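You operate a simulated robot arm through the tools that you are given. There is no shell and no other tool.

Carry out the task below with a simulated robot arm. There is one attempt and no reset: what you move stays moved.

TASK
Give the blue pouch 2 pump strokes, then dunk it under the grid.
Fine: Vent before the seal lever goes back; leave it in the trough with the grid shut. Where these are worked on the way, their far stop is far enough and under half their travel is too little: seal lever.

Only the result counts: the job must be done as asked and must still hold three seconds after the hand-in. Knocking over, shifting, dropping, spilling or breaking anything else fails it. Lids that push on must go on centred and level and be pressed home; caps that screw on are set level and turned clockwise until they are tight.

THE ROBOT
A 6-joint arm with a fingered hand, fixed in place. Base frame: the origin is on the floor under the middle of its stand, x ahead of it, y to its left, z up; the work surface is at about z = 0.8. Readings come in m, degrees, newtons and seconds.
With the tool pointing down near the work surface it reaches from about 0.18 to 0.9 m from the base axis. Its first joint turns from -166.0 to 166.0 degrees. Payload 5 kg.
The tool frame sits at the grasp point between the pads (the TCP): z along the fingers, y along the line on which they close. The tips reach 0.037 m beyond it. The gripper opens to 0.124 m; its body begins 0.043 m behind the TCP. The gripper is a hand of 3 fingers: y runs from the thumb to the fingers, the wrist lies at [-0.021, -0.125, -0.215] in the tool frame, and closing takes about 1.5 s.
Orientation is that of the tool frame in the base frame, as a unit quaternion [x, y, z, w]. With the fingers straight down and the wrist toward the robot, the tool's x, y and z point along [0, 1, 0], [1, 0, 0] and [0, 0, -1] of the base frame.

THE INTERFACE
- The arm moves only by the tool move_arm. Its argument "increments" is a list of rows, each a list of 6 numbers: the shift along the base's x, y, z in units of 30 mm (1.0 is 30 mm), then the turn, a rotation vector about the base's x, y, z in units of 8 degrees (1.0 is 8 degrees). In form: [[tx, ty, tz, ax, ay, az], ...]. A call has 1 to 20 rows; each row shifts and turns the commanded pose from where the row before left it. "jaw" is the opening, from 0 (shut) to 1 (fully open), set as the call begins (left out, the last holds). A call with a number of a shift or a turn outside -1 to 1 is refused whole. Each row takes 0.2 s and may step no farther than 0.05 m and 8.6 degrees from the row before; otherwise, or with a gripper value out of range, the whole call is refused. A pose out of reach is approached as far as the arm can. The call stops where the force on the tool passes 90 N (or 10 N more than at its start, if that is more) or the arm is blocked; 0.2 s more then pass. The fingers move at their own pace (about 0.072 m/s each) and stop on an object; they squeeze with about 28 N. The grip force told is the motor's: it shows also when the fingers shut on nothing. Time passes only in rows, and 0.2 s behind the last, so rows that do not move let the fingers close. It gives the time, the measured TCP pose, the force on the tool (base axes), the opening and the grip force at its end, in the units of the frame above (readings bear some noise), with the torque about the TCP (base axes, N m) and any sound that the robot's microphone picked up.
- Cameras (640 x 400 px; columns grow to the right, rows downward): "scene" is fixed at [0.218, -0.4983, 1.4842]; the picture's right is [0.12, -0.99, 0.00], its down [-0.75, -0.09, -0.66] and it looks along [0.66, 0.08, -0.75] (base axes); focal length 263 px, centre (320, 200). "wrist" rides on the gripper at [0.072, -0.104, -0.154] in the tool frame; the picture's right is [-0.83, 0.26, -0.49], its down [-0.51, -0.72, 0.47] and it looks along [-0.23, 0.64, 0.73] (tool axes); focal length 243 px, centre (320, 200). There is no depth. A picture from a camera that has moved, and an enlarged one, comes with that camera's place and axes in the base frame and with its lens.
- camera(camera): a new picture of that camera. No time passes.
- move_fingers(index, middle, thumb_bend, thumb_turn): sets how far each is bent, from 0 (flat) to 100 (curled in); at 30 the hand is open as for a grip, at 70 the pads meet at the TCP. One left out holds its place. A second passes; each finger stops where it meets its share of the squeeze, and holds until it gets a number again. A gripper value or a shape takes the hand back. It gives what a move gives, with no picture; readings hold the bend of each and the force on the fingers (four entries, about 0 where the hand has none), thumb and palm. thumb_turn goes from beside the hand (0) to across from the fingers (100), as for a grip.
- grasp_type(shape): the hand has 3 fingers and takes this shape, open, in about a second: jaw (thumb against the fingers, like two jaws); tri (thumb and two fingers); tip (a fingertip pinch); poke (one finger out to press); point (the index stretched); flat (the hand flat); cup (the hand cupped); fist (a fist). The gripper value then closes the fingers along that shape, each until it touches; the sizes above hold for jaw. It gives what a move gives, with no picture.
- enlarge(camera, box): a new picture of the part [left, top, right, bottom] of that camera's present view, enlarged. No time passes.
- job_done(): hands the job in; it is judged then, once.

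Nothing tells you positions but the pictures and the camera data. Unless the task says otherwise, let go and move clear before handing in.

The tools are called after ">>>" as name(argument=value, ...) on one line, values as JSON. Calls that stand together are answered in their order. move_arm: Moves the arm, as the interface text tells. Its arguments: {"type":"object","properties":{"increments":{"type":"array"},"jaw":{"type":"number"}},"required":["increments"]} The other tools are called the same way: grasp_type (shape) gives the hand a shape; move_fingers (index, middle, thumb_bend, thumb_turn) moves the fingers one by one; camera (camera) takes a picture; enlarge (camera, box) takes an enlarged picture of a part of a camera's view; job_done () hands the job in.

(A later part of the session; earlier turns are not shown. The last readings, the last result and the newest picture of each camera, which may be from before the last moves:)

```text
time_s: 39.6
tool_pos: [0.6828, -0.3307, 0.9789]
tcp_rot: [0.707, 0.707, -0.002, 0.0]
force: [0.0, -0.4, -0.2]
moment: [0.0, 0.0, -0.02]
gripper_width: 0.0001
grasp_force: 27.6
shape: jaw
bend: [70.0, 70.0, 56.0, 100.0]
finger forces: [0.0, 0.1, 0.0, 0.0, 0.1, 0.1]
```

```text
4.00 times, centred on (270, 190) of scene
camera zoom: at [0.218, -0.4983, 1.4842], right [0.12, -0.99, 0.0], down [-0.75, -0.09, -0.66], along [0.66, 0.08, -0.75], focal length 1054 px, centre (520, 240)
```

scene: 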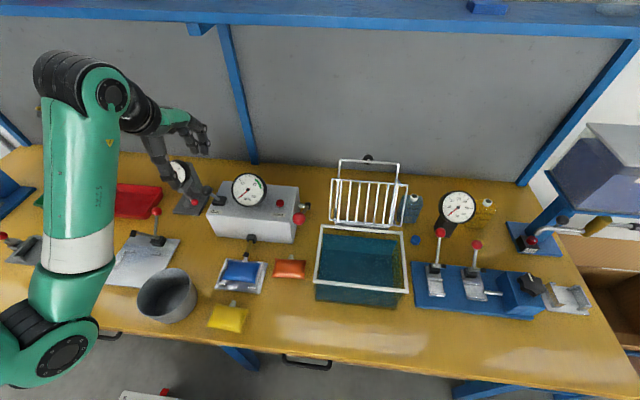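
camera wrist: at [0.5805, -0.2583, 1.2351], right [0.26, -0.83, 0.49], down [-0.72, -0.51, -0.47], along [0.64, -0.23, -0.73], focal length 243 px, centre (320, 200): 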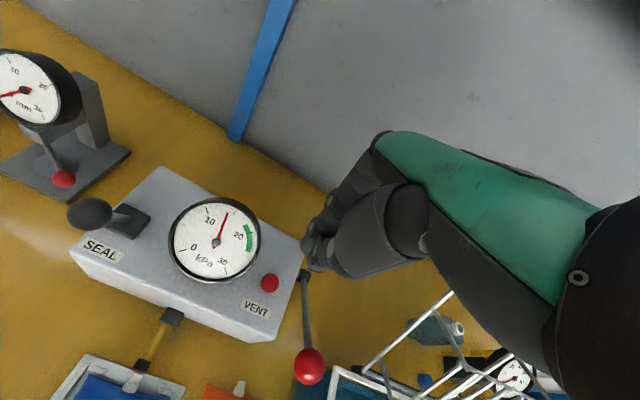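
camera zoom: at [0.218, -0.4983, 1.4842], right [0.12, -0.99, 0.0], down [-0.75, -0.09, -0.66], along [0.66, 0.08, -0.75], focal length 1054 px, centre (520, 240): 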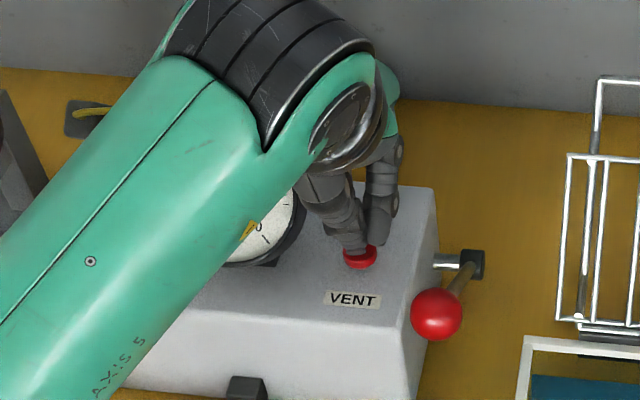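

>>> move_arm(increments=[[0, 0, -0.2, 0, 0, 0], [0, 0, -0.15, 0, 0, 0], [0, 0, -0.1, 0, 0, 0]])

>>> enlarge(camera="wrist", box=[150, 120, 400, 350])

```text
time_s: 40.4
tool_pos: [0.6822, -0.3308, 0.9647]
tcp_rot: [0.707, 0.707, -0.002, -0.001]
force: [0.0, -0.8, 0.7]
moment: [-0.03, -0.01, 0.0]
gripper_width: 0.0003
grasp_force: 28.2
shape: jaw
bend: [70.0, 70.0, 56.0, 100.0]
finger forces: [0.0, 0.0, 0.0, 0.0, 0.1, 0.0]
```

```text
1.74 times, centred on (275, 235) of wrist
camera zoom: at [0.5793, -0.2578, 1.1188], right [0.26, -0.83, 0.49], down [-0.72, -0.51, -0.47], along [0.64, -0.23, -0.73], focal length 422 px, centre (398, 139)
```

zoom: 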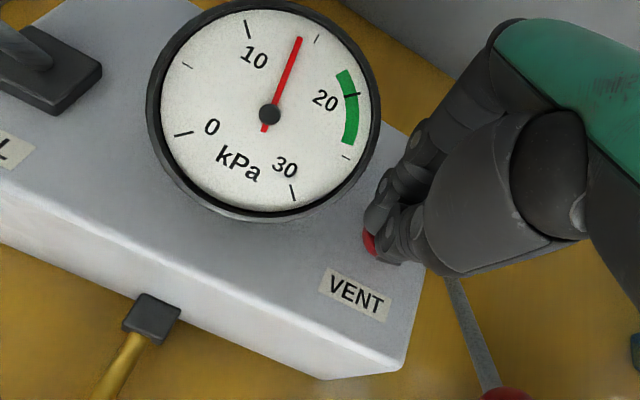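

>>> move_arm(increments=[[0, 0, -0.1, 0, 0, 0], [0, 0, -0.1, 0, 0, 0]])

>>> enlarge(camera="wrist", box=[150, 120, 400, 350])

```text
time_s: 41.0
tool_pos: [0.684, -0.3306, 0.9588]
tcp_rot: [0.707, 0.707, -0.001, -0.001]
force: [-0.6, -1.1, 3.1]
moment: [-0.01, 0.0, 0.01]
gripper_width: 0.0
grasp_force: 27.8
shape: jaw
bend: [70.0, 70.0, 56.0, 100.0]
finger forces: [0.1, 0.1, 0.1, 0.1, 0.0, 0.1]
heard: click
```

```text
1.74 times, centred on (275, 235) of wrist
camera zoom: at [0.5795, -0.2575, 1.1134], right [0.26, -0.83, 0.49], down [-0.72, -0.51, -0.47], along [0.64, -0.23, -0.73], focal length 422 px, centre (398, 139)
```

zoom: 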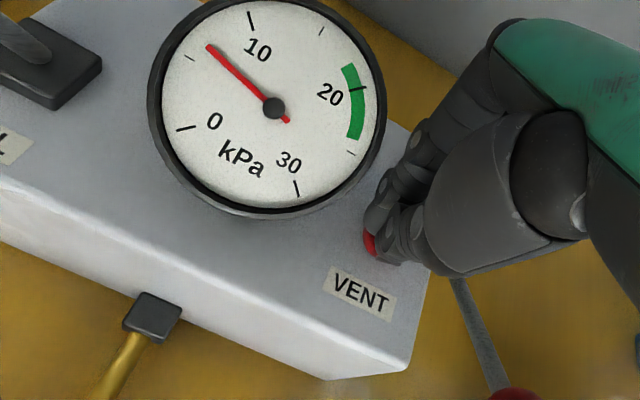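

A click, and the gauge is dropping. I'll hold the button until it reads zero.

>>> move_arm(increments=[[0, 0, 0, 0, 0, 0], [0, 0, 0, 0, 0, 0], [0, 0, 0, 0, 0, 0], [0, 0, 0, 0, 0, 0], [0, 0, 0, 0, 0, 0]])

>>> enlarge(camera="wrist", box=[150, 120, 400, 350])

```text
time_s: 42.2
tool_pos: [0.6833, -0.3315, 0.958]
tcp_rot: [0.707, 0.707, -0.003, -0.001]
force: [0.6, -0.7, 2.1]
moment: [0.02, -0.04, 0.03]
gripper_width: 0.0
grasp_force: 27.6
shape: jaw
bend: [70.0, 70.0, 56.0, 100.0]
finger forces: [0.1, 0.0, 0.1, 0.0, 0.1, 0.0]
```

```text
1.74 times, centred on (275, 235) of wrist
camera zoom: at [0.5794, -0.2574, 1.1132], right [0.26, -0.83, 0.49], down [-0.72, -0.51, -0.47], along [0.64, -0.23, -0.73], focal length 422 px, centre (398, 139)
```

zoom: 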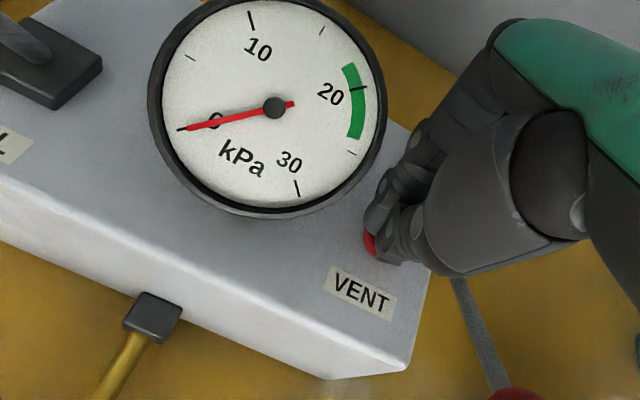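

Pressure is zero. Now I'll rise and go back to the seal lever, whose ball is at about (0.648, -0.152, 0.993).

>>> move_arm(increments=[[0, 0, 0.3, 0, 0, 0], [0, 0, 0.9, 0, 0, 0], [0, 0, 1, 0, 0, 0], [0, 0, 1, 0, 0, 0], [0, 0, 1, 0, 0, 0], [0, 0, 0.9, 0, 0, 0]])

>>> move_arm(increments=[[-0.19, 1, 0, 0, 0, 0], [-0.19, 1, 0, 0, 0, 0], [-0.2, 1, 0, 0, 0, 0], [-0.2, 1, 0, 0, 0, 0], [-0.2, 1, 0, 0, 0, 0], [-0.2, 0.95, 0, 0, 0, 0]], jaw=0.75)

>>> camera(camera="wrist")

>>> enlarge(camera="scene", box=[180, 130, 340, 280])

```text
time_s: 43.6
tool_pos: [0.6813, -0.3287, 1.1109]
tcp_rot: [0.707, 0.707, -0.002, -0.003]
force: [0.6, -0.6, -0.3]
moment: [0.0, -0.05, 0.02]
gripper_width: 0.0001
grasp_force: 28.1
shape: jaw
bend: [70.0, 70.0, 56.0, 100.0]
finger forces: [0.0, 0.0, 0.0, 0.1, 0.1, 0.1]
```

```text
time_s: 45.0
tool_pos: [0.6488, -0.1528, 1.1128]
tcp_rot: [0.707, 0.707, -0.002, -0.001]
force: [-0.6, -0.2, -0.5]
moment: [0.02, 0.02, 0.01]
gripper_width: 0.0929
grasp_force: 0.0
shape: jaw
bend: [27.0, 36.0, 55.0, 99.0]
finger forces: [0.1, 0.0, 0.0, 0.0, 0.1, 0.1]
```

```text
taken
camera wrist: at [0.5438, -0.0793, 1.2671], right [0.26, -0.83, 0.49], down [-0.72, -0.51, -0.47], along [0.64, -0.23, -0.73], focal length 243 px, centre (320, 200)
```

wrist: 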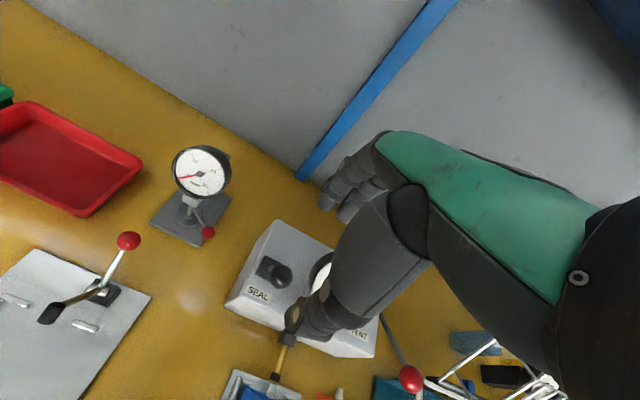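

```text
2.67 times, centred on (260, 205) of scene
camera zoom: at [0.218, -0.4983, 1.4842], right [0.12, -0.99, 0.0], down [-0.75, -0.09, -0.66], along [0.66, 0.08, -0.75], focal length 702 px, centre (480, 187)
```

zoom: 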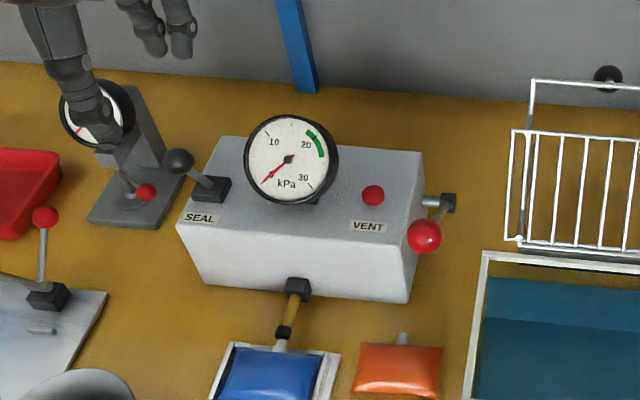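

Ball confirmed at about (0.650, -0.152, 0.99). Lowering around it, caging it, then pushing it back (+x).

>>> move_arm(increments=[[0, 0, -0.9, 0, 0, 0], [0, 0, -0.9, 0, 0, 0], [0, 0, -0.9, 0, 0, 0], [0, 0, -0.8, 0, 0, 0], [0, 0, -0.7, 0, 0, 0]])

>>> move_arm(increments=[[0, 0, 0, 0, 0, 0], [0, 0, 0, 0, 0, 0], [0, 0, 0, 0, 0, 0], [0, 0, 0, 0, 0, 0]], jaw=0.32)

>>> enlarge(camera="scene", box=[190, 130, 270, 230])

>>> enlarge(camera="wrist", box=[220, 130, 420, 380])

```text
time_s: 46.2
tool_pos: [0.6473, -0.1528, 0.9852]
tcp_rot: [0.707, 0.707, -0.002, -0.001]
force: [-0.4, 0.4, 0.5]
moment: [-0.01, 0.02, 0.03]
gripper_width: 0.0929
grasp_force: 0.0
shape: jaw
bend: [27.0, 36.0, 55.0, 99.0]
finger forces: [0.0, 0.1, 0.0, 0.0, 0.0, 0.1]
```

```text
time_s: 47.2
tool_pos: [0.6457, -0.1536, 0.9868]
tcp_rot: [0.707, 0.707, -0.002, -0.001]
force: [-0.5, 0.1, -0.2]
moment: [-0.02, 0.0, 0.02]
gripper_width: 0.04
grasp_force: 0.0
shape: jaw
bend: [74.0, 53.0, 73.0, 100.0]
finger forces: [0.0, 0.0, 0.0, 0.0, 0.0, 0.2]
```

```text
4.00 times, centred on (230, 180) of scene
camera zoom: at [0.218, -0.4983, 1.4842], right [0.12, -0.99, 0.0], down [-0.75, -0.09, -0.66], along [0.66, 0.08, -0.75], focal length 1054 px, centre (680, 280)
```

zoom: 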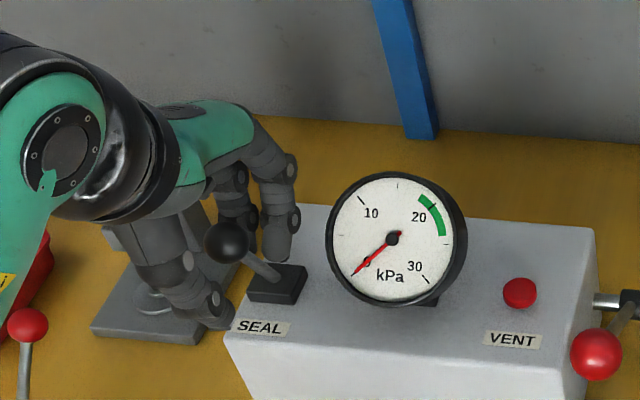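

```text
1.60 times, centred on (320, 255) of wrist
camera zoom: at [0.5431, -0.0793, 1.1406], right [0.26, -0.83, 0.49], down [-0.72, -0.51, -0.47], along [0.64, -0.23, -0.73], focal length 388 px, centre (320, 112)
```

zoom: 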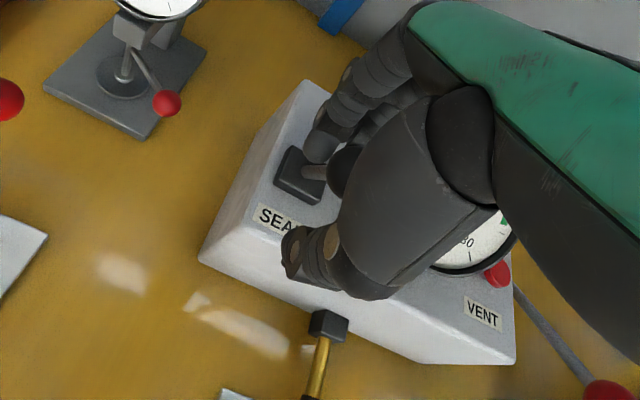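

>>> move_arm(increments=[[0, -0.15, 0, 0, 0, 0], [0.4, 0, 0.05, 0, 0, 0], [0.4, 0, 0.05, 0, 0, 0], [0.4, 0, 0.03, 0, 0, 0]])

>>> enlarge(camera="scene", box=[190, 130, 270, 230])

>>> enlarge(camera="wrist", box=[220, 130, 420, 380])

```text
time_s: 48.2
tool_pos: [0.6839, -0.158, 0.9908]
tcp_rot: [0.706, 0.708, -0.002, 0.0]
force: [-0.1, 0.2, -0.1]
moment: [-0.02, 0.01, -0.01]
gripper_width: 0.0402
grasp_force: 0.1
shape: jaw
bend: [74.0, 53.0, 73.0, 100.0]
finger forces: [0.0, 0.0, 0.1, 0.0, 0.1, 0.0]
```

```text
4.00 times, centred on (230, 180) of scene
camera zoom: at [0.218, -0.4983, 1.4842], right [0.12, -0.99, 0.0], down [-0.75, -0.09, -0.66], along [0.66, 0.08, -0.75], focal length 1054 px, centre (680, 280)
```

zoom: 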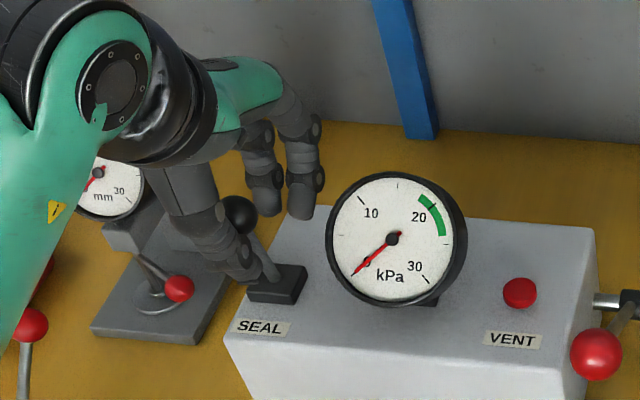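

```text
1.60 times, centred on (320, 255) of wrist
camera zoom: at [0.5803, -0.0846, 1.145], right [0.26, -0.83, 0.49], down [-0.72, -0.51, -0.47], along [0.64, -0.23, -0.73], focal length 388 px, centre (320, 112)
```

zoom: 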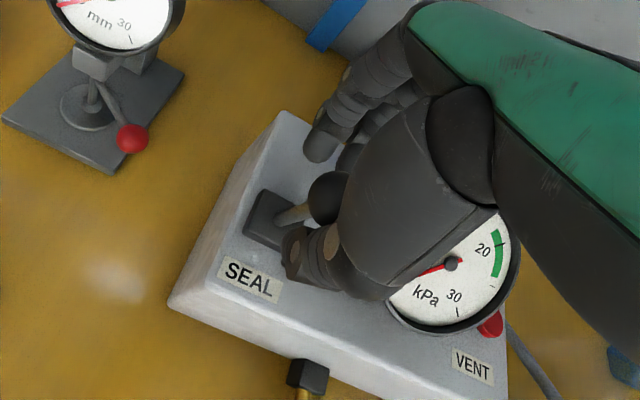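

The lever is following. Continuing to push it back to its original stop.

>>> move_arm(increments=[[0.4, 0, 0.03, 0, 0, 0], [0.4, 0, 0, 0, 0, 0], [0.4, 0, -0.03, 0, 0, 0]])

>>> enlarge(camera="scene", box=[190, 130, 270, 230])

>>> enlarge(camera="scene", box=[200, 200, 320, 300])

```text
time_s: 49.0
tool_pos: [0.7193, -0.1573, 0.9898]
tcp_rot: [0.707, 0.707, -0.001, 0.0]
force: [-4.5, 1.7, 3.0]
moment: [0.06, 0.2, -0.01]
gripper_width: 0.0417
grasp_force: 0.0
shape: jaw
bend: [74.0, 53.0, 72.0, 100.0]
finger forces: [0.0, 0.1, 0.0, 0.1, 5.1, 0.0]
```

```text
4.00 times, centred on (230, 180) of scene
camera zoom: at [0.218, -0.4983, 1.4842], right [0.12, -0.99, 0.0], down [-0.75, -0.09, -0.66], along [0.66, 0.08, -0.75], focal length 1054 px, centre (680, 280)
```

zoom: 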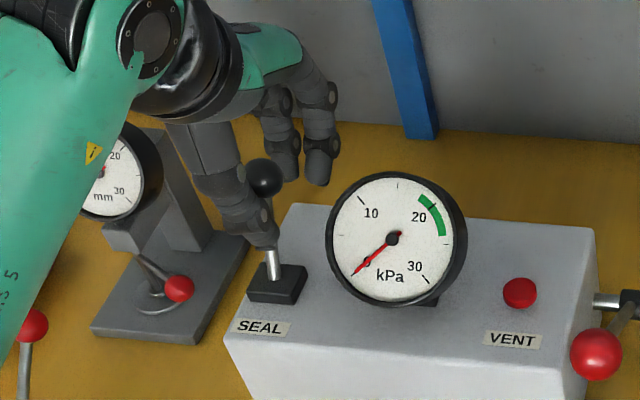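

```text
4.00 times, centred on (260, 250) of scene
camera zoom: at [0.218, -0.4983, 1.4842], right [0.12, -0.99, 0.0], down [-0.75, -0.09, -0.66], along [0.66, 0.08, -0.75], focal length 1054 px, centre (560, 0)
```

zoom: 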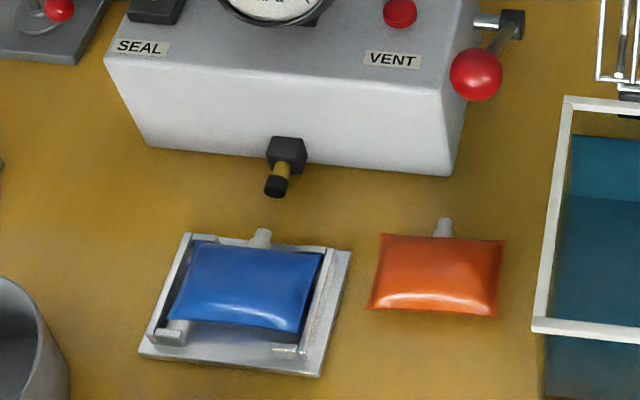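

The lever is back where it started and the nozzle has retracted. A small extra push to be sure, then I'll release and rise.

>>> move_arm(increments=[[0.15, 0, 0, 0, 0, 0], [0.1, 0, 0, 0, 0, 0]])

>>> move_arm(increments=[[-0.3, 0, 0, 0, 0, 0], [-0.2, 0, 0, 0, 0, 0]])

>>> move_arm(increments=[[0, 0, 0, 0, 0, 0], [0, 0, 0, 0, 0, 0], [0, 0, 0, 0, 0, 0], [0, 0, 0.4, 0, 0, 0], [0, 0, 0.9, 0, 0, 0], [0, 0, 1, 0, 0, 0], [0, 0, 1, 0, 0, 0], [0, 0, 1, 0, 0, 0]], jaw=0.75)

>>> enlarge(camera="scene", box=[180, 130, 340, 290])

```text
time_s: 49.6
tool_pos: [0.7278, -0.1566, 0.9913]
tcp_rot: [0.707, 0.707, -0.002, -0.001]
force: [-10.0, 0.3, 7.0]
moment: [0.0, 0.52, 0.0]
gripper_width: 0.0455
grasp_force: 0.1
shape: jaw
bend: [74.0, 53.0, 69.0, 100.0]
finger forces: [0.0, 0.0, 0.1, 0.0, 11.8, 0.0]
```

```text
time_s: 50.2
tool_pos: [0.7119, -0.1571, 0.9909]
tcp_rot: [0.707, 0.707, -0.001, 0.0]
force: [0.0, 0.1, -0.1]
moment: [0.02, -0.02, 0.0]
gripper_width: 0.0399
grasp_force: 0.0
shape: jaw
bend: [74.0, 53.0, 73.0, 100.0]
finger forces: [0.0, 0.0, 0.0, 0.0, 0.0, 0.0]
```

```text
time_s: 52.0
tool_pos: [0.7127, -0.1565, 1.1177]
tcp_rot: [0.707, 0.707, -0.002, -0.001]
force: [-0.4, 0.2, 0.8]
moment: [0.0, 0.02, -0.02]
gripper_width: 0.0929
grasp_force: 0.0
shape: jaw
bend: [27.0, 36.0, 55.0, 99.0]
finger forces: [0.0, 0.0, 0.1, 0.0, 0.1, 0.0]
```

```text
2.50 times, centred on (260, 210) of scene
camera zoom: at [0.218, -0.4983, 1.4842], right [0.12, -0.99, 0.0], down [-0.75, -0.09, -0.66], along [0.66, 0.08, -0.75], focal length 658 px, centre (470, 175)
```

zoom: 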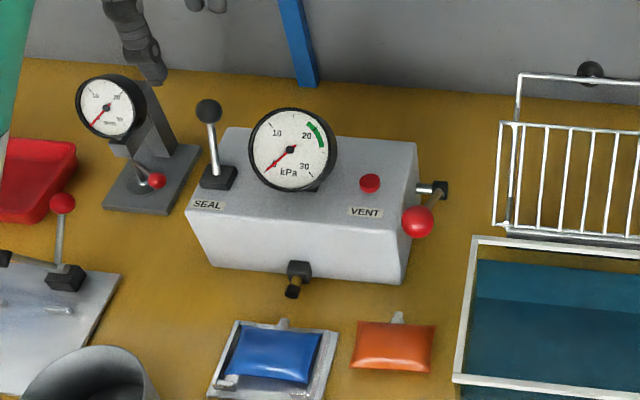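

The unit is back to rest (lever back, gauge zero, nozzle retracted). Moving to view the pouch in the cradle again.

>>> move_arm(increments=[[-0.94, -0.31, 0, 0, 0, 0], [-0.94, -0.31, 0, 0, 0, 0], [-0.94, -0.31, 0, 0, 0, 0], [-0.94, -0.31, 0, 0, 0, 0], [-0.94, -0.31, 0, 0, 0, 0], [-0.94, -0.31, -0.85, 0, 0, 0], [-0.94, -0.31, -0.85, 0, 0, 0], [-0.94, -0.31, -0.85, 0, 0, 0], [-0.94, -0.31, -0.85, 0, 0, 0], [-0.94, -0.31, -0.85, 0, 0, 0]])

>>> enlarge(camera="wrist", box=[225, 170, 345, 290])

>>> enlarge(camera="scene", box=[200, 200, 320, 300])

```text
time_s: 54.2
tool_pos: [0.4295, -0.2511, 0.9928]
tcp_rot: [0.707, 0.707, -0.002, -0.001]
force: [-0.4, -0.1, 0.1]
moment: [0.02, 0.02, 0.0]
gripper_width: 0.0926
grasp_force: 0.0
shape: jaw
bend: [27.0, 36.0, 55.0, 99.0]
finger forces: [0.1, 0.1, 0.1, 0.0, 0.0, 0.0]
```

```text
3.33 times, centred on (285, 230) of wrist
camera zoom: at [0.3265, -0.1774, 1.1483], right [0.26, -0.83, 0.49], down [-0.72, -0.51, -0.47], along [0.64, -0.23, -0.73], focal length 809 px, centre (437, 100)
```

zoom: 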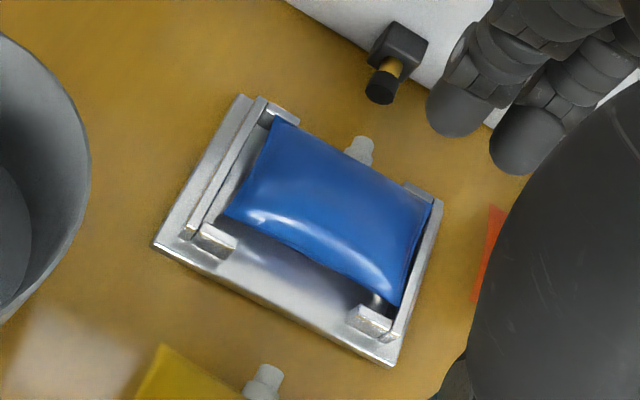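

```text
4.00 times, centred on (260, 250) of scene
camera zoom: at [0.218, -0.4983, 1.4842], right [0.12, -0.99, 0.0], down [-0.75, -0.09, -0.66], along [0.66, 0.08, -0.75], focal length 1054 px, centre (560, 0)
```

zoom: 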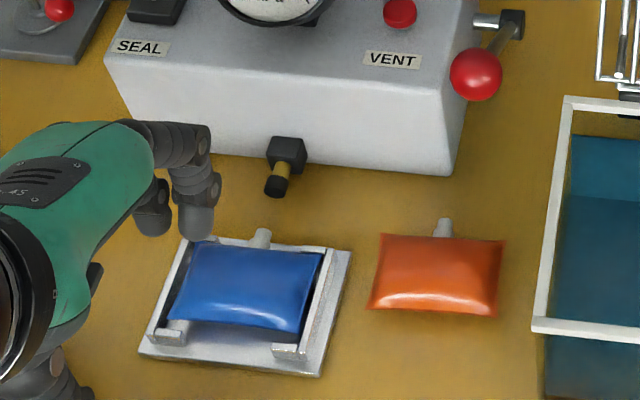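

The pouch is where I left it. I'll return to the same grip pose over it.

>>> move_arm(increments=[[0.983, 0.073, 0, 0, 0, -0.183], [0.983, 0.073, 0, 0, 0, -0.183], [0.983, 0.073, 0, 0, 0, -0.183], [0, 0, -0.9, 0, 0, 0], [0, 0, -0.9, 0, 0, 0], [0, 0, -0.9, 0, 0, 0], [0, 0, -0.7, 0, 0, 0]], jaw=0.74)

>>> enlarge(camera="wrist", box=[220, 150, 400, 330])

>>> enlarge(camera="scene", box=[200, 210, 320, 310])

```text
time_s: 55.8
tool_pos: [0.5193, -0.2435, 0.8885]
tcp_rot: [0.734, 0.679, -0.002, -0.001]
force: [-0.3, 0.8, 0.3]
moment: [0.04, -0.02, 0.02]
gripper_width: 0.092
grasp_force: 0.1
shape: jaw
bend: [27.0, 36.0, 55.0, 99.0]
finger forces: [0.0, 0.1, 0.0, 0.0, 0.0, 0.0]
```

```text
2.22 times, centred on (310, 240) of wrist
camera zoom: at [0.4207, -0.1616, 1.0436], right [0.2, -0.85, 0.49], down [-0.76, -0.45, -0.47], along [0.62, -0.28, -0.73], focal length 539 px, centre (342, 111)
```

zoom: 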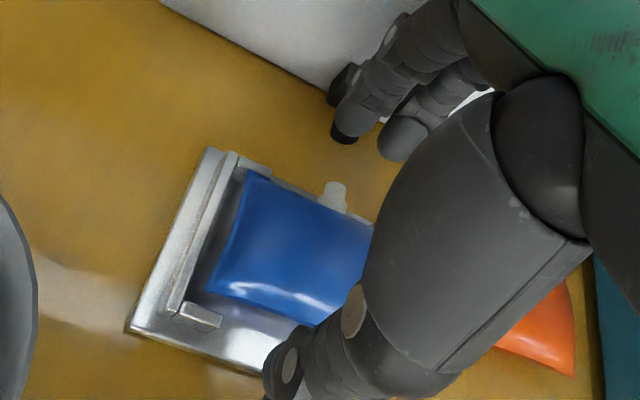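

```text
4.00 times, centred on (260, 260) of scene
camera zoom: at [0.218, -0.4983, 1.4842], right [0.12, -0.99, 0.0], down [-0.75, -0.09, -0.66], along [0.66, 0.08, -0.75], focal length 1054 px, centre (560, -40)
```

zoom: 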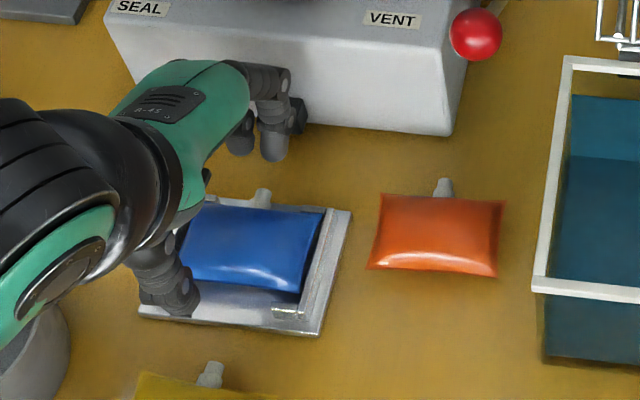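

>>> move_arm(increments=[[-0.04, 0, -0.5, 0, 0, 0], [0, 0, -0.5, 0, 0, 0], [0, 0, -0.3, 0, 0, 0]])

>>> enlarge(camera="wrist", box=[220, 150, 400, 330])

>>> enlarge(camera="scene", box=[200, 210, 320, 310])

```text
time_s: 56.6
tool_pos: [0.5183, -0.2444, 0.8504]
tcp_rot: [0.733, 0.68, -0.002, 0.0]
force: [0.1, 0.2, 0.6]
moment: [0.0, -0.01, 0.01]
gripper_width: 0.0922
grasp_force: 0.1
shape: jaw
bend: [27.0, 36.0, 55.0, 99.0]
finger forces: [0.1, 0.0, 0.0, 0.0, 0.1, 0.0]
```

```text
2.22 times, centred on (310, 240) of wrist
camera zoom: at [0.4202, -0.1626, 1.005], right [0.2, -0.85, 0.49], down [-0.76, -0.45, -0.47], along [0.62, -0.28, -0.73], focal length 539 px, centre (342, 111)
```

zoom: 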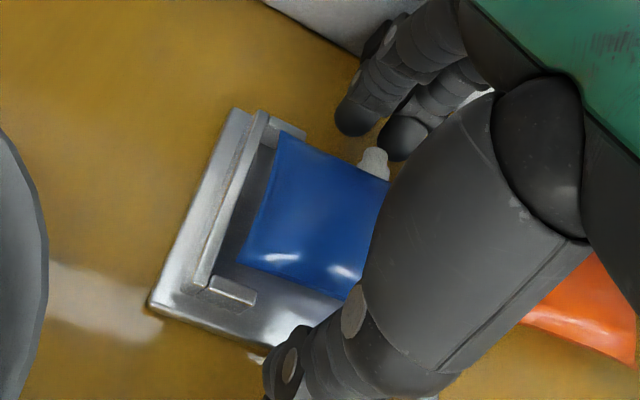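

```text
4.00 times, centred on (260, 260) of scene
camera zoom: at [0.218, -0.4983, 1.4842], right [0.12, -0.99, 0.0], down [-0.75, -0.09, -0.66], along [0.66, 0.08, -0.75], focal length 1054 px, centre (560, -40)
```

zoom: 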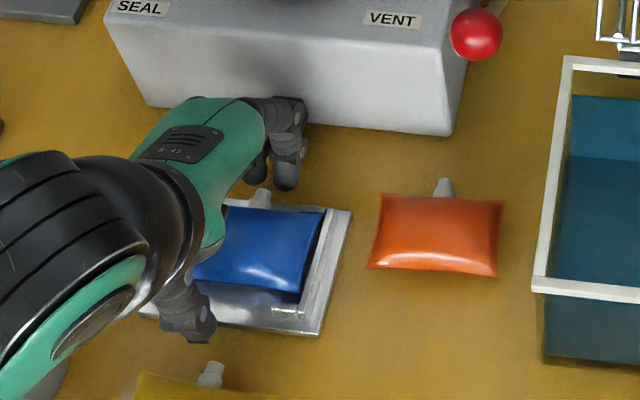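

Same alignment as when I released it. Closing on the pouch.

>>> move_arm(increments=[[0, 0, 0, 0, 0, 0], [0, 0, 0, 0, 0, 0], [0, 0, 0, 0, 0, 0], [0, 0, 0, 0, 0, 0], [0, 0, 0, 0, 0, 0]], jaw=0.4)

>>> enlarge(camera="wrist", box=[220, 150, 400, 330])

```text
time_s: 57.8
tool_pos: [0.5169, -0.2446, 0.8509]
tcp_rot: [0.734, 0.679, -0.002, -0.001]
force: [-0.5, 0.8, 0.1]
moment: [0.04, 0.02, -0.05]
gripper_width: 0.0539
grasp_force: 27.8
shape: jaw
bend: [74.0, 48.0, 70.0, 100.0]
finger forces: [20.7, 6.5, 0.0, 0.1, 25.5, 0.0]
```

```text
2.22 times, centred on (310, 240) of wrist
camera zoom: at [0.4202, -0.1625, 1.0052], right [0.2, -0.85, 0.49], down [-0.76, -0.45, -0.47], along [0.62, -0.28, -0.73], focal length 539 px, centre (342, 111)
```

zoom: 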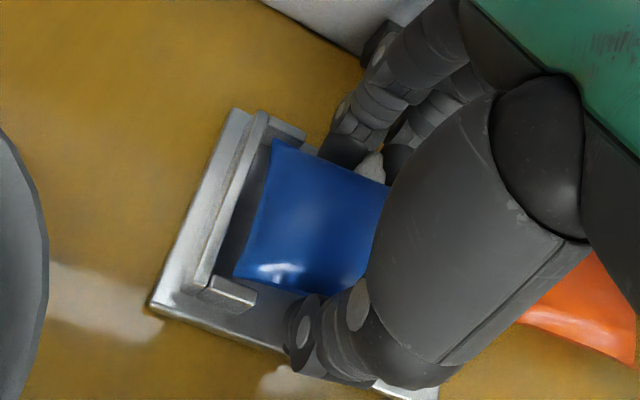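

Firm grip again. Lifting straight up out of the cradle.

>>> move_arm(increments=[[0, 0, 0.4, 0, 0, 0], [0, 0, 0.8, 0, 0, 0], [0, 0, 1, 0, 0, 0], [0, 0, 1, 0, 0, 0], [0, 0, 1, 0, 0, 0], [0, 0, 1, 0, 0, 0], [0, 0, 1, 0, 0, 0.27], [-0.1, 0, 0, 0, 0, 0.27]])

>>> camera(camera="wrist")

>>> camera(camera="scene")

```text
time_s: 59.6
tool_pos: [0.5155, -0.2412, 1.0348]
tcp_rot: [0.708, 0.706, -0.002, -0.001]
force: [0.0, -0.4, -0.5]
moment: [-0.01, 0.0, 0.03]
gripper_width: 0.0542
grasp_force: 27.9
shape: jaw
bend: [74.0, 48.0, 70.0, 100.0]
finger forces: [21.1, 6.7, 0.1, 0.0, 25.4, 0.0]
```

```text
taken
camera wrist: at [0.4114, -0.1686, 1.1898], right [0.26, -0.83, 0.49], down [-0.72, -0.51, -0.47], along [0.64, -0.23, -0.73], focal length 243 px, centre (320, 200)
```

wrist: 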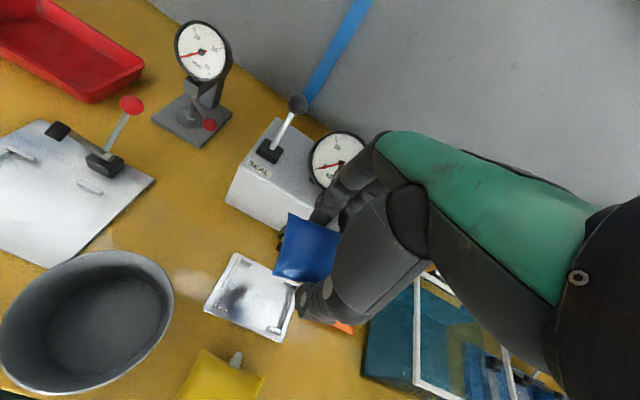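

```text
taken
```

scene: 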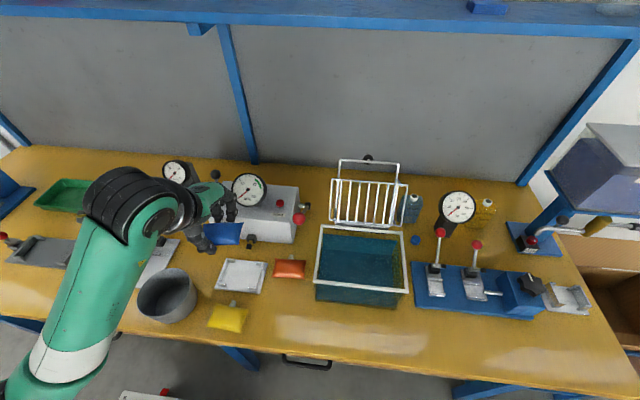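

Moving along in front of the pump ball to above the trough, then looking at it and the grid.

>>> move_arm(increments=[[-0.05, -0.9, 0.1, 0, 0, 0], [-0.05, -0.9, 0.1, 0, 0, 0], [-0.05, -0.9, 0, 0, 0, 0], [-0.05, -0.9, 0, 0, 0, 0], [-0.05, -0.9, 0, 0, 0, 0], [-0.05, -0.9, 0, 0, 0, 0], [0, -0.9, 0, 0, 0, 0], [0, -0.9, 0, 0, 0, 0], [0, -0.9, 0, 0, 0, 0], [0, -0.9, 0, 0, 0, 0], [0, -0.9, 0, 0, 0, 0], [0, -0.7, 0, 0, 0, 0]])

>>> camera(camera="wrist")

>>> camera(camera="scene")

```text
time_s: 62.2
tool_pos: [0.5066, -0.5603, 1.0411]
tcp_rot: [0.709, 0.705, -0.002, -0.002]
force: [0.2, 0.2, -0.8]
moment: [0.01, 0.01, -0.02]
gripper_width: 0.0538
grasp_force: 27.3
shape: jaw
bend: [74.0, 48.0, 70.0, 100.0]
finger forces: [21.1, 6.7, 0.1, 0.1, 25.1, 0.0]
```

```text
taken
camera wrist: at [0.4024, -0.4875, 1.1962], right [0.26, -0.83, 0.49], down [-0.72, -0.51, -0.47], along [0.64, -0.23, -0.73], focal length 243 px, centre (320, 200)
```

wrist: 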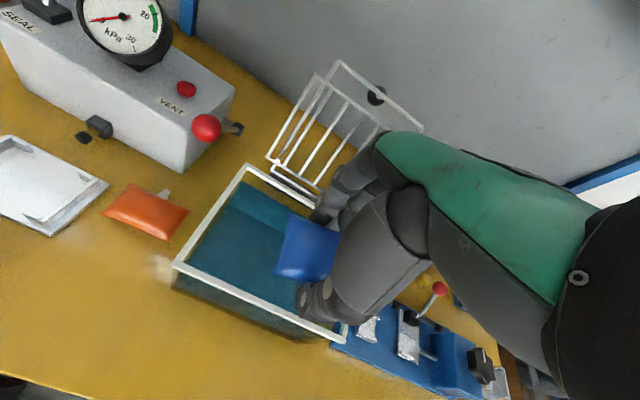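

```text
taken
```

scene: 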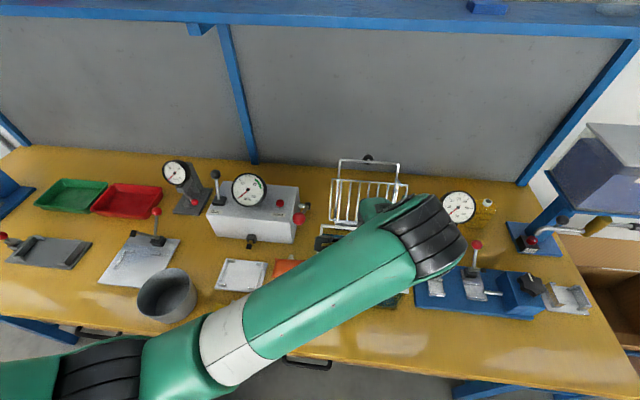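

>>> enlarge(camera="wrist", box=[150, 40, 440, 350])

>>> enlarge(camera="wrist", box=[250, 50, 430, 220])

```text
1.29 times, centred on (295, 195) of wrist
camera zoom: at [0.4024, -0.4875, 1.1962], right [0.26, -0.83, 0.49], down [-0.72, -0.51, -0.47], along [0.64, -0.23, -0.73], focal length 313 px, centre (352, 206)
```

zoom: 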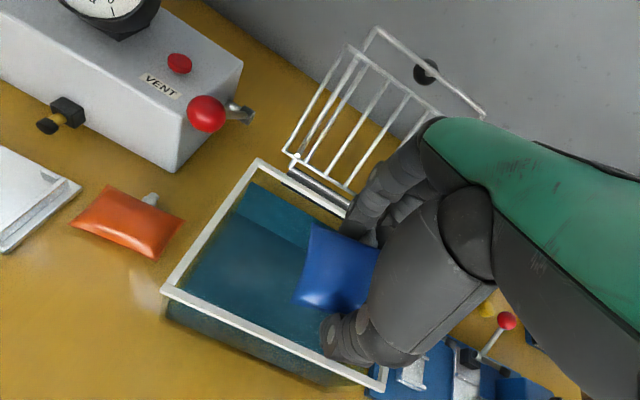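

```text
2.35 times, centred on (340, 135) of wrist
camera zoom: at [0.4024, -0.4875, 1.1962], right [0.26, -0.83, 0.49], down [-0.72, -0.51, -0.47], along [0.64, -0.23, -0.73], focal length 571 px, centre (273, 353)
```

zoom: 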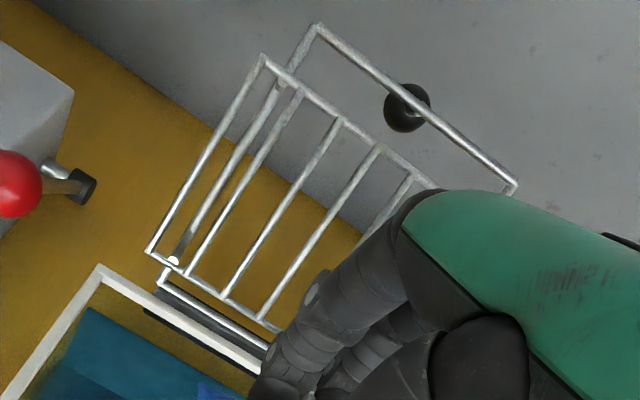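

The trough spans about x 0.473–0.633, y -0.455 to -0.667, rim at z 0.914, and the open grid leans back from a hinge near x 0.643. I need a better view of the grid panel so the hand doesn't hit it, so I'll look from the right side.

>>> move_arm(increments=[[-0.6, -0.5, 0, 0, 0, 0], [-0.6, -0.9, 0, 0, 0, 0], [-0.5, -0.9, -0.2, 0, 0, 0], [-0.2, -0.9, -0.3, 0, 0, 0], [0, -0.56, -0.3, 0, 0, 0]])

>>> camera(camera="wrist")

>>> enlarge(camera="wrist", box=[100, 0, 420, 200])

>>> enlarge(camera="scene", box=[310, 140, 430, 320])

```text
time_s: 63.4
tool_pos: [0.4487, -0.6734, 1.0181]
tcp_rot: [0.708, 0.706, -0.002, 0.0]
force: [-0.8, 0.1, 0.1]
moment: [0.0, 0.01, -0.01]
gripper_width: 0.0539
grasp_force: 28.2
shape: jaw
bend: [74.0, 48.0, 70.0, 100.0]
finger forces: [21.0, 6.7, 0.0, 0.1, 25.2, 0.0]
```

```text
taken
camera wrist: at [0.3457, -0.5999, 1.1724], right [0.26, -0.83, 0.49], down [-0.72, -0.51, -0.47], along [0.64, -0.23, -0.73], focal length 243 px, centre (320, 200)
```

wrist: 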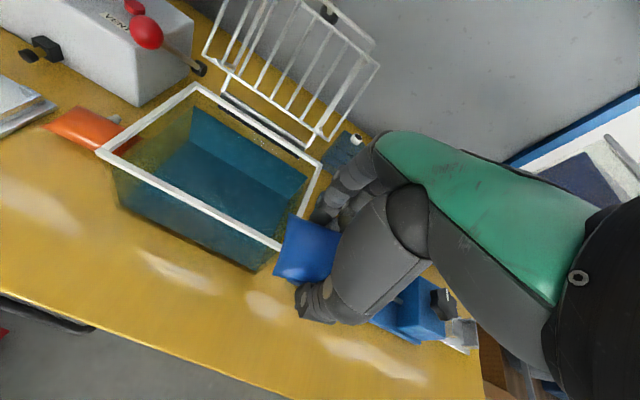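

```text
2.00 times, centred on (260, 100) of wrist
camera zoom: at [0.3457, -0.5999, 1.1724], right [0.26, -0.83, 0.49], down [-0.72, -0.51, -0.47], along [0.64, -0.23, -0.73], focal length 485 px, centre (440, 400)
```

zoom: 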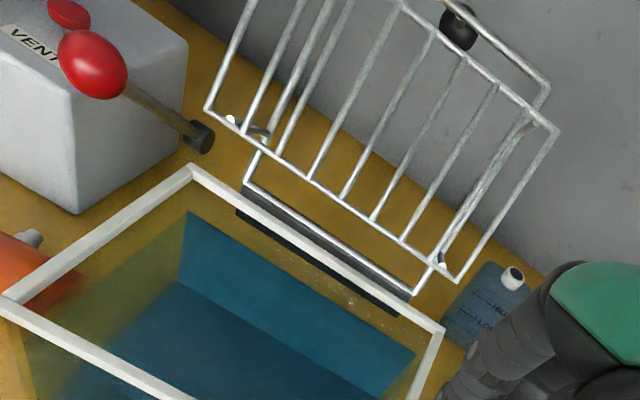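

```text
2.22 times, centred on (370, 230) of scene
camera zoom: at [0.218, -0.4983, 1.4842], right [0.12, -0.99, 0.0], down [-0.75, -0.09, -0.66], along [0.66, 0.08, -0.75], focal length 585 px, centre (209, 133)
```

zoom: 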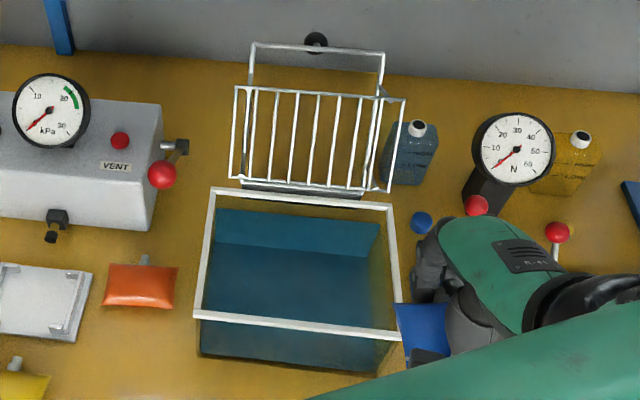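

The panel's lower edge is at about (0.59, z 0.993), close to where the knuckles would be. Turning the hand -90° about vertical puts the finger opening along the long side of the trough, which clears the grid. I'll rotate in front of the trough first.

>>> move_arm(increments=[[0, 0.1, 0.1, 0, 0, -0.94], [0, 0.15, 0.1, 0, 0, -0.94], [0, 0.2, 0.1, 0, 0, -0.94], [0, 0.25, 0, 0, 0, -0.94], [0, 0.25, 0, 0, 0, -0.94], [0, 0.25, 0, 0, 0, -0.94], [0.1, 0.25, 0, 0, 0, -0.94], [0.1, 0.25, 0, 0, 0, -0.94], [0.1, 0.25, 0, 0, 0, -0.94], [0.1, 0.25, 0, 0, 0, -0.94], [0.1, 0.25, 0, 0, 0, -0.94], [0.1, 0.25, 0, 0, 0, -0.94]])

>>> camera(camera="wrist")

>>> camera(camera="scene")

```text
time_s: 66.0
tool_pos: [0.4669, -0.5932, 1.0275]
tcp_rot: [1.0, -0.004, -0.001, -0.002]
force: [0.2, 0.2, -0.6]
moment: [-0.02, -0.04, 0.04]
gripper_width: 0.0535
grasp_force: 27.8
shape: jaw
bend: [74.0, 48.0, 70.0, 100.0]
finger forces: [21.3, 7.1, 0.1, 0.0, 25.2, 0.1]
```

```text
taken
camera wrist: at [0.5399, -0.4895, 1.1819], right [-0.83, -0.26, 0.49], down [-0.5, 0.73, -0.47], along [-0.24, -0.64, -0.73], focal length 243 px, centre (320, 200)
```

wrist: 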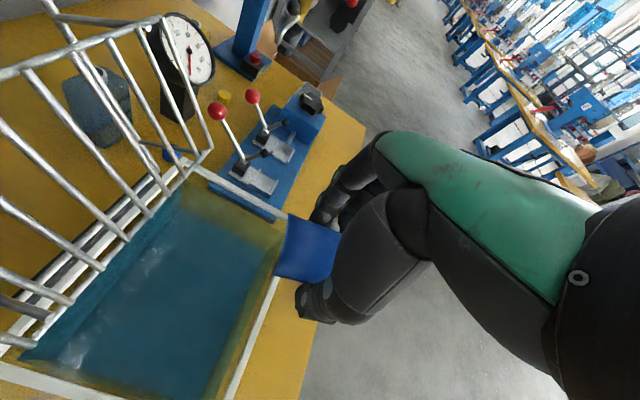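

```text
taken
```

scene: 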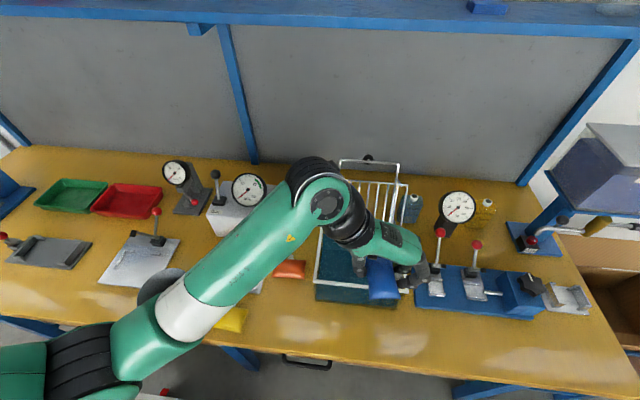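

The hand is turned and the view of the trough and grid is clear. Moving over the trough centre at this height.

>>> move_arm(increments=[[0.6, 0.3, 0, 0, 0, 0.06], [0.6, 0.3, 0, 0, 0, 0], [0.6, 0.3, 0, 0, 0, 0], [0.6, 0.3, 0, 0, 0, 0], [0, 0, -0.5, 0, 0, 0], [0, 0, -0.5, 0, 0, 0]])

>>> camera(camera="wrist")

>>> enlarge(camera="scene", box=[290, 140, 440, 320])

```text
time_s: 67.4
tool_pos: [0.5384, -0.556, 0.9954]
tcp_rot: [1.0, 0.001, -0.001, -0.001]
force: [-0.5, -0.2, -0.8]
moment: [0.01, 0.03, -0.01]
gripper_width: 0.0536
grasp_force: 28.1
shape: jaw
bend: [74.0, 48.0, 70.0, 100.0]
finger forces: [21.5, 7.3, 0.1, 0.0, 25.3, 0.1]
```

```text
taken
camera wrist: at [0.6103, -0.4525, 1.1504], right [-0.83, -0.27, 0.49], down [-0.51, 0.72, -0.47], along [-0.23, -0.64, -0.73], focal length 243 px, centre (320, 200)
```

wrist: 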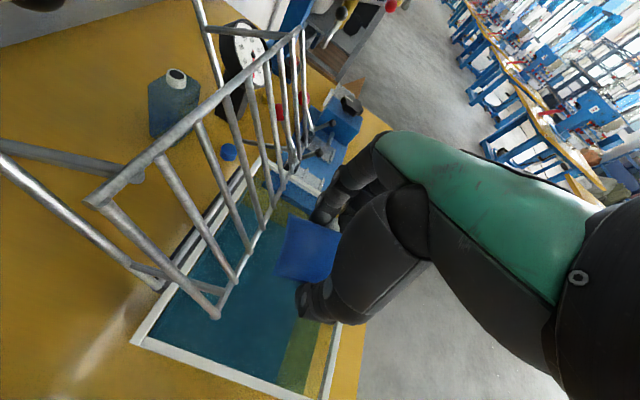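

```text
2.22 times, centred on (365, 230) of scene
camera zoom: at [0.218, -0.4983, 1.4842], right [0.12, -0.99, 0.0], down [-0.75, -0.09, -0.66], along [0.66, 0.08, -0.75], focal length 585 px, centre (220, 133)
```

zoom: 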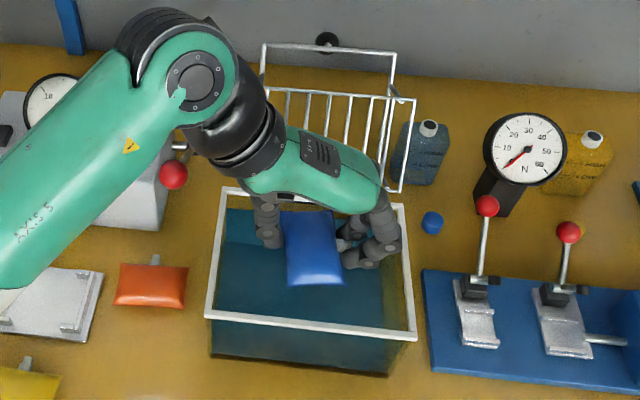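

There is comfortable clearance between the hand and the open panel. Lowering the pouch into the water.

>>> move_arm(increments=[[0.1, 0, -0.6, 0, 0, 0], [0.05, 0, -0.7, 0, 0, 0], [0, 0, -0.7, 0, 0, 0]])

>>> camera(camera="wrist")

>>> enlarge(camera="scene", box=[290, 140, 440, 320])

```text
time_s: 68.2
tool_pos: [0.545, -0.5592, 0.9367]
tcp_rot: [1.0, 0.002, 0.001, -0.002]
force: [0.8, -0.3, -0.2]
moment: [-0.02, -0.03, -0.02]
gripper_width: 0.0538
grasp_force: 28.3
shape: jaw
bend: [74.0, 48.0, 70.0, 100.0]
finger forces: [21.5, 7.2, 0.0, 0.0, 25.3, 0.0]
```

```text
taken
camera wrist: at [0.6155, -0.4531, 1.0915], right [-0.83, -0.27, 0.49], down [-0.51, 0.72, -0.47], along [-0.23, -0.64, -0.73], focal length 243 px, centre (320, 200)
```

wrist: 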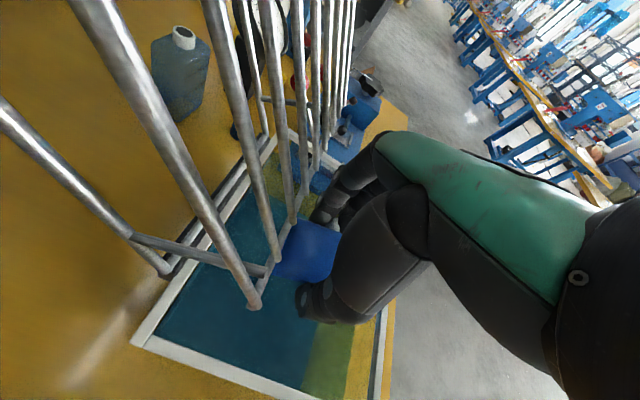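

```text
2.22 times, centred on (365, 230) of scene
camera zoom: at [0.218, -0.4983, 1.4842], right [0.12, -0.99, 0.0], down [-0.75, -0.09, -0.66], along [0.66, 0.08, -0.75], focal length 585 px, centre (220, 133)
```

zoom: 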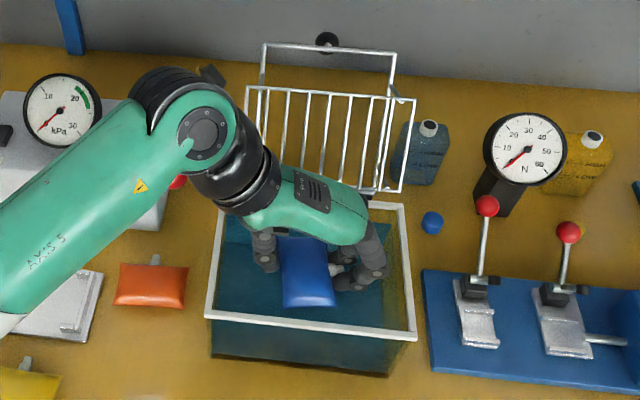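

>>> move_arm(increments=[[-0.05, 0, -0.5, 0, 0, 0], [0, 0, -0.5, 0, 0, 0], [0, 0, -0.3, 0, 0, 0]])

>>> camera(camera="wrist")

>>> enlarge(camera="scene", box=[290, 140, 440, 320])

```text
time_s: 69.0
tool_pos: [0.5414, -0.5566, 0.8991]
tcp_rot: [1.0, 0.002, -0.001, -0.002]
force: [-0.4, -0.6, 1.2]
moment: [0.0, -0.02, -0.03]
gripper_width: 0.0533
grasp_force: 27.9
shape: jaw
bend: [74.0, 48.0, 70.0, 100.0]
finger forces: [21.6, 7.3, 0.0, 0.0, 25.3, 0.0]
```

```text
taken
camera wrist: at [0.614, -0.452, 1.0524], right [-0.83, -0.27, 0.49], down [-0.51, 0.72, -0.47], along [-0.23, -0.64, -0.73], focal length 243 px, centre (320, 200)
```

wrist: 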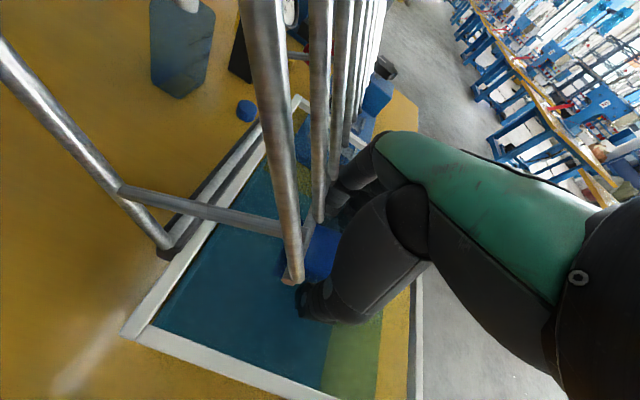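

```text
2.22 times, centred on (365, 230) of scene
camera zoom: at [0.218, -0.4983, 1.4842], right [0.12, -0.99, 0.0], down [-0.75, -0.09, -0.66], along [0.66, 0.08, -0.75], focal length 585 px, centre (220, 133)
```

zoom: 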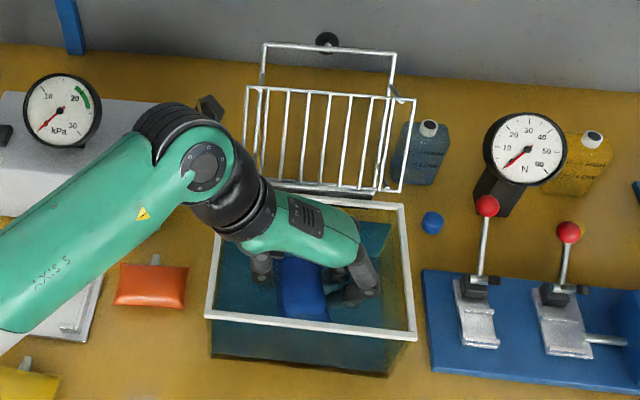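

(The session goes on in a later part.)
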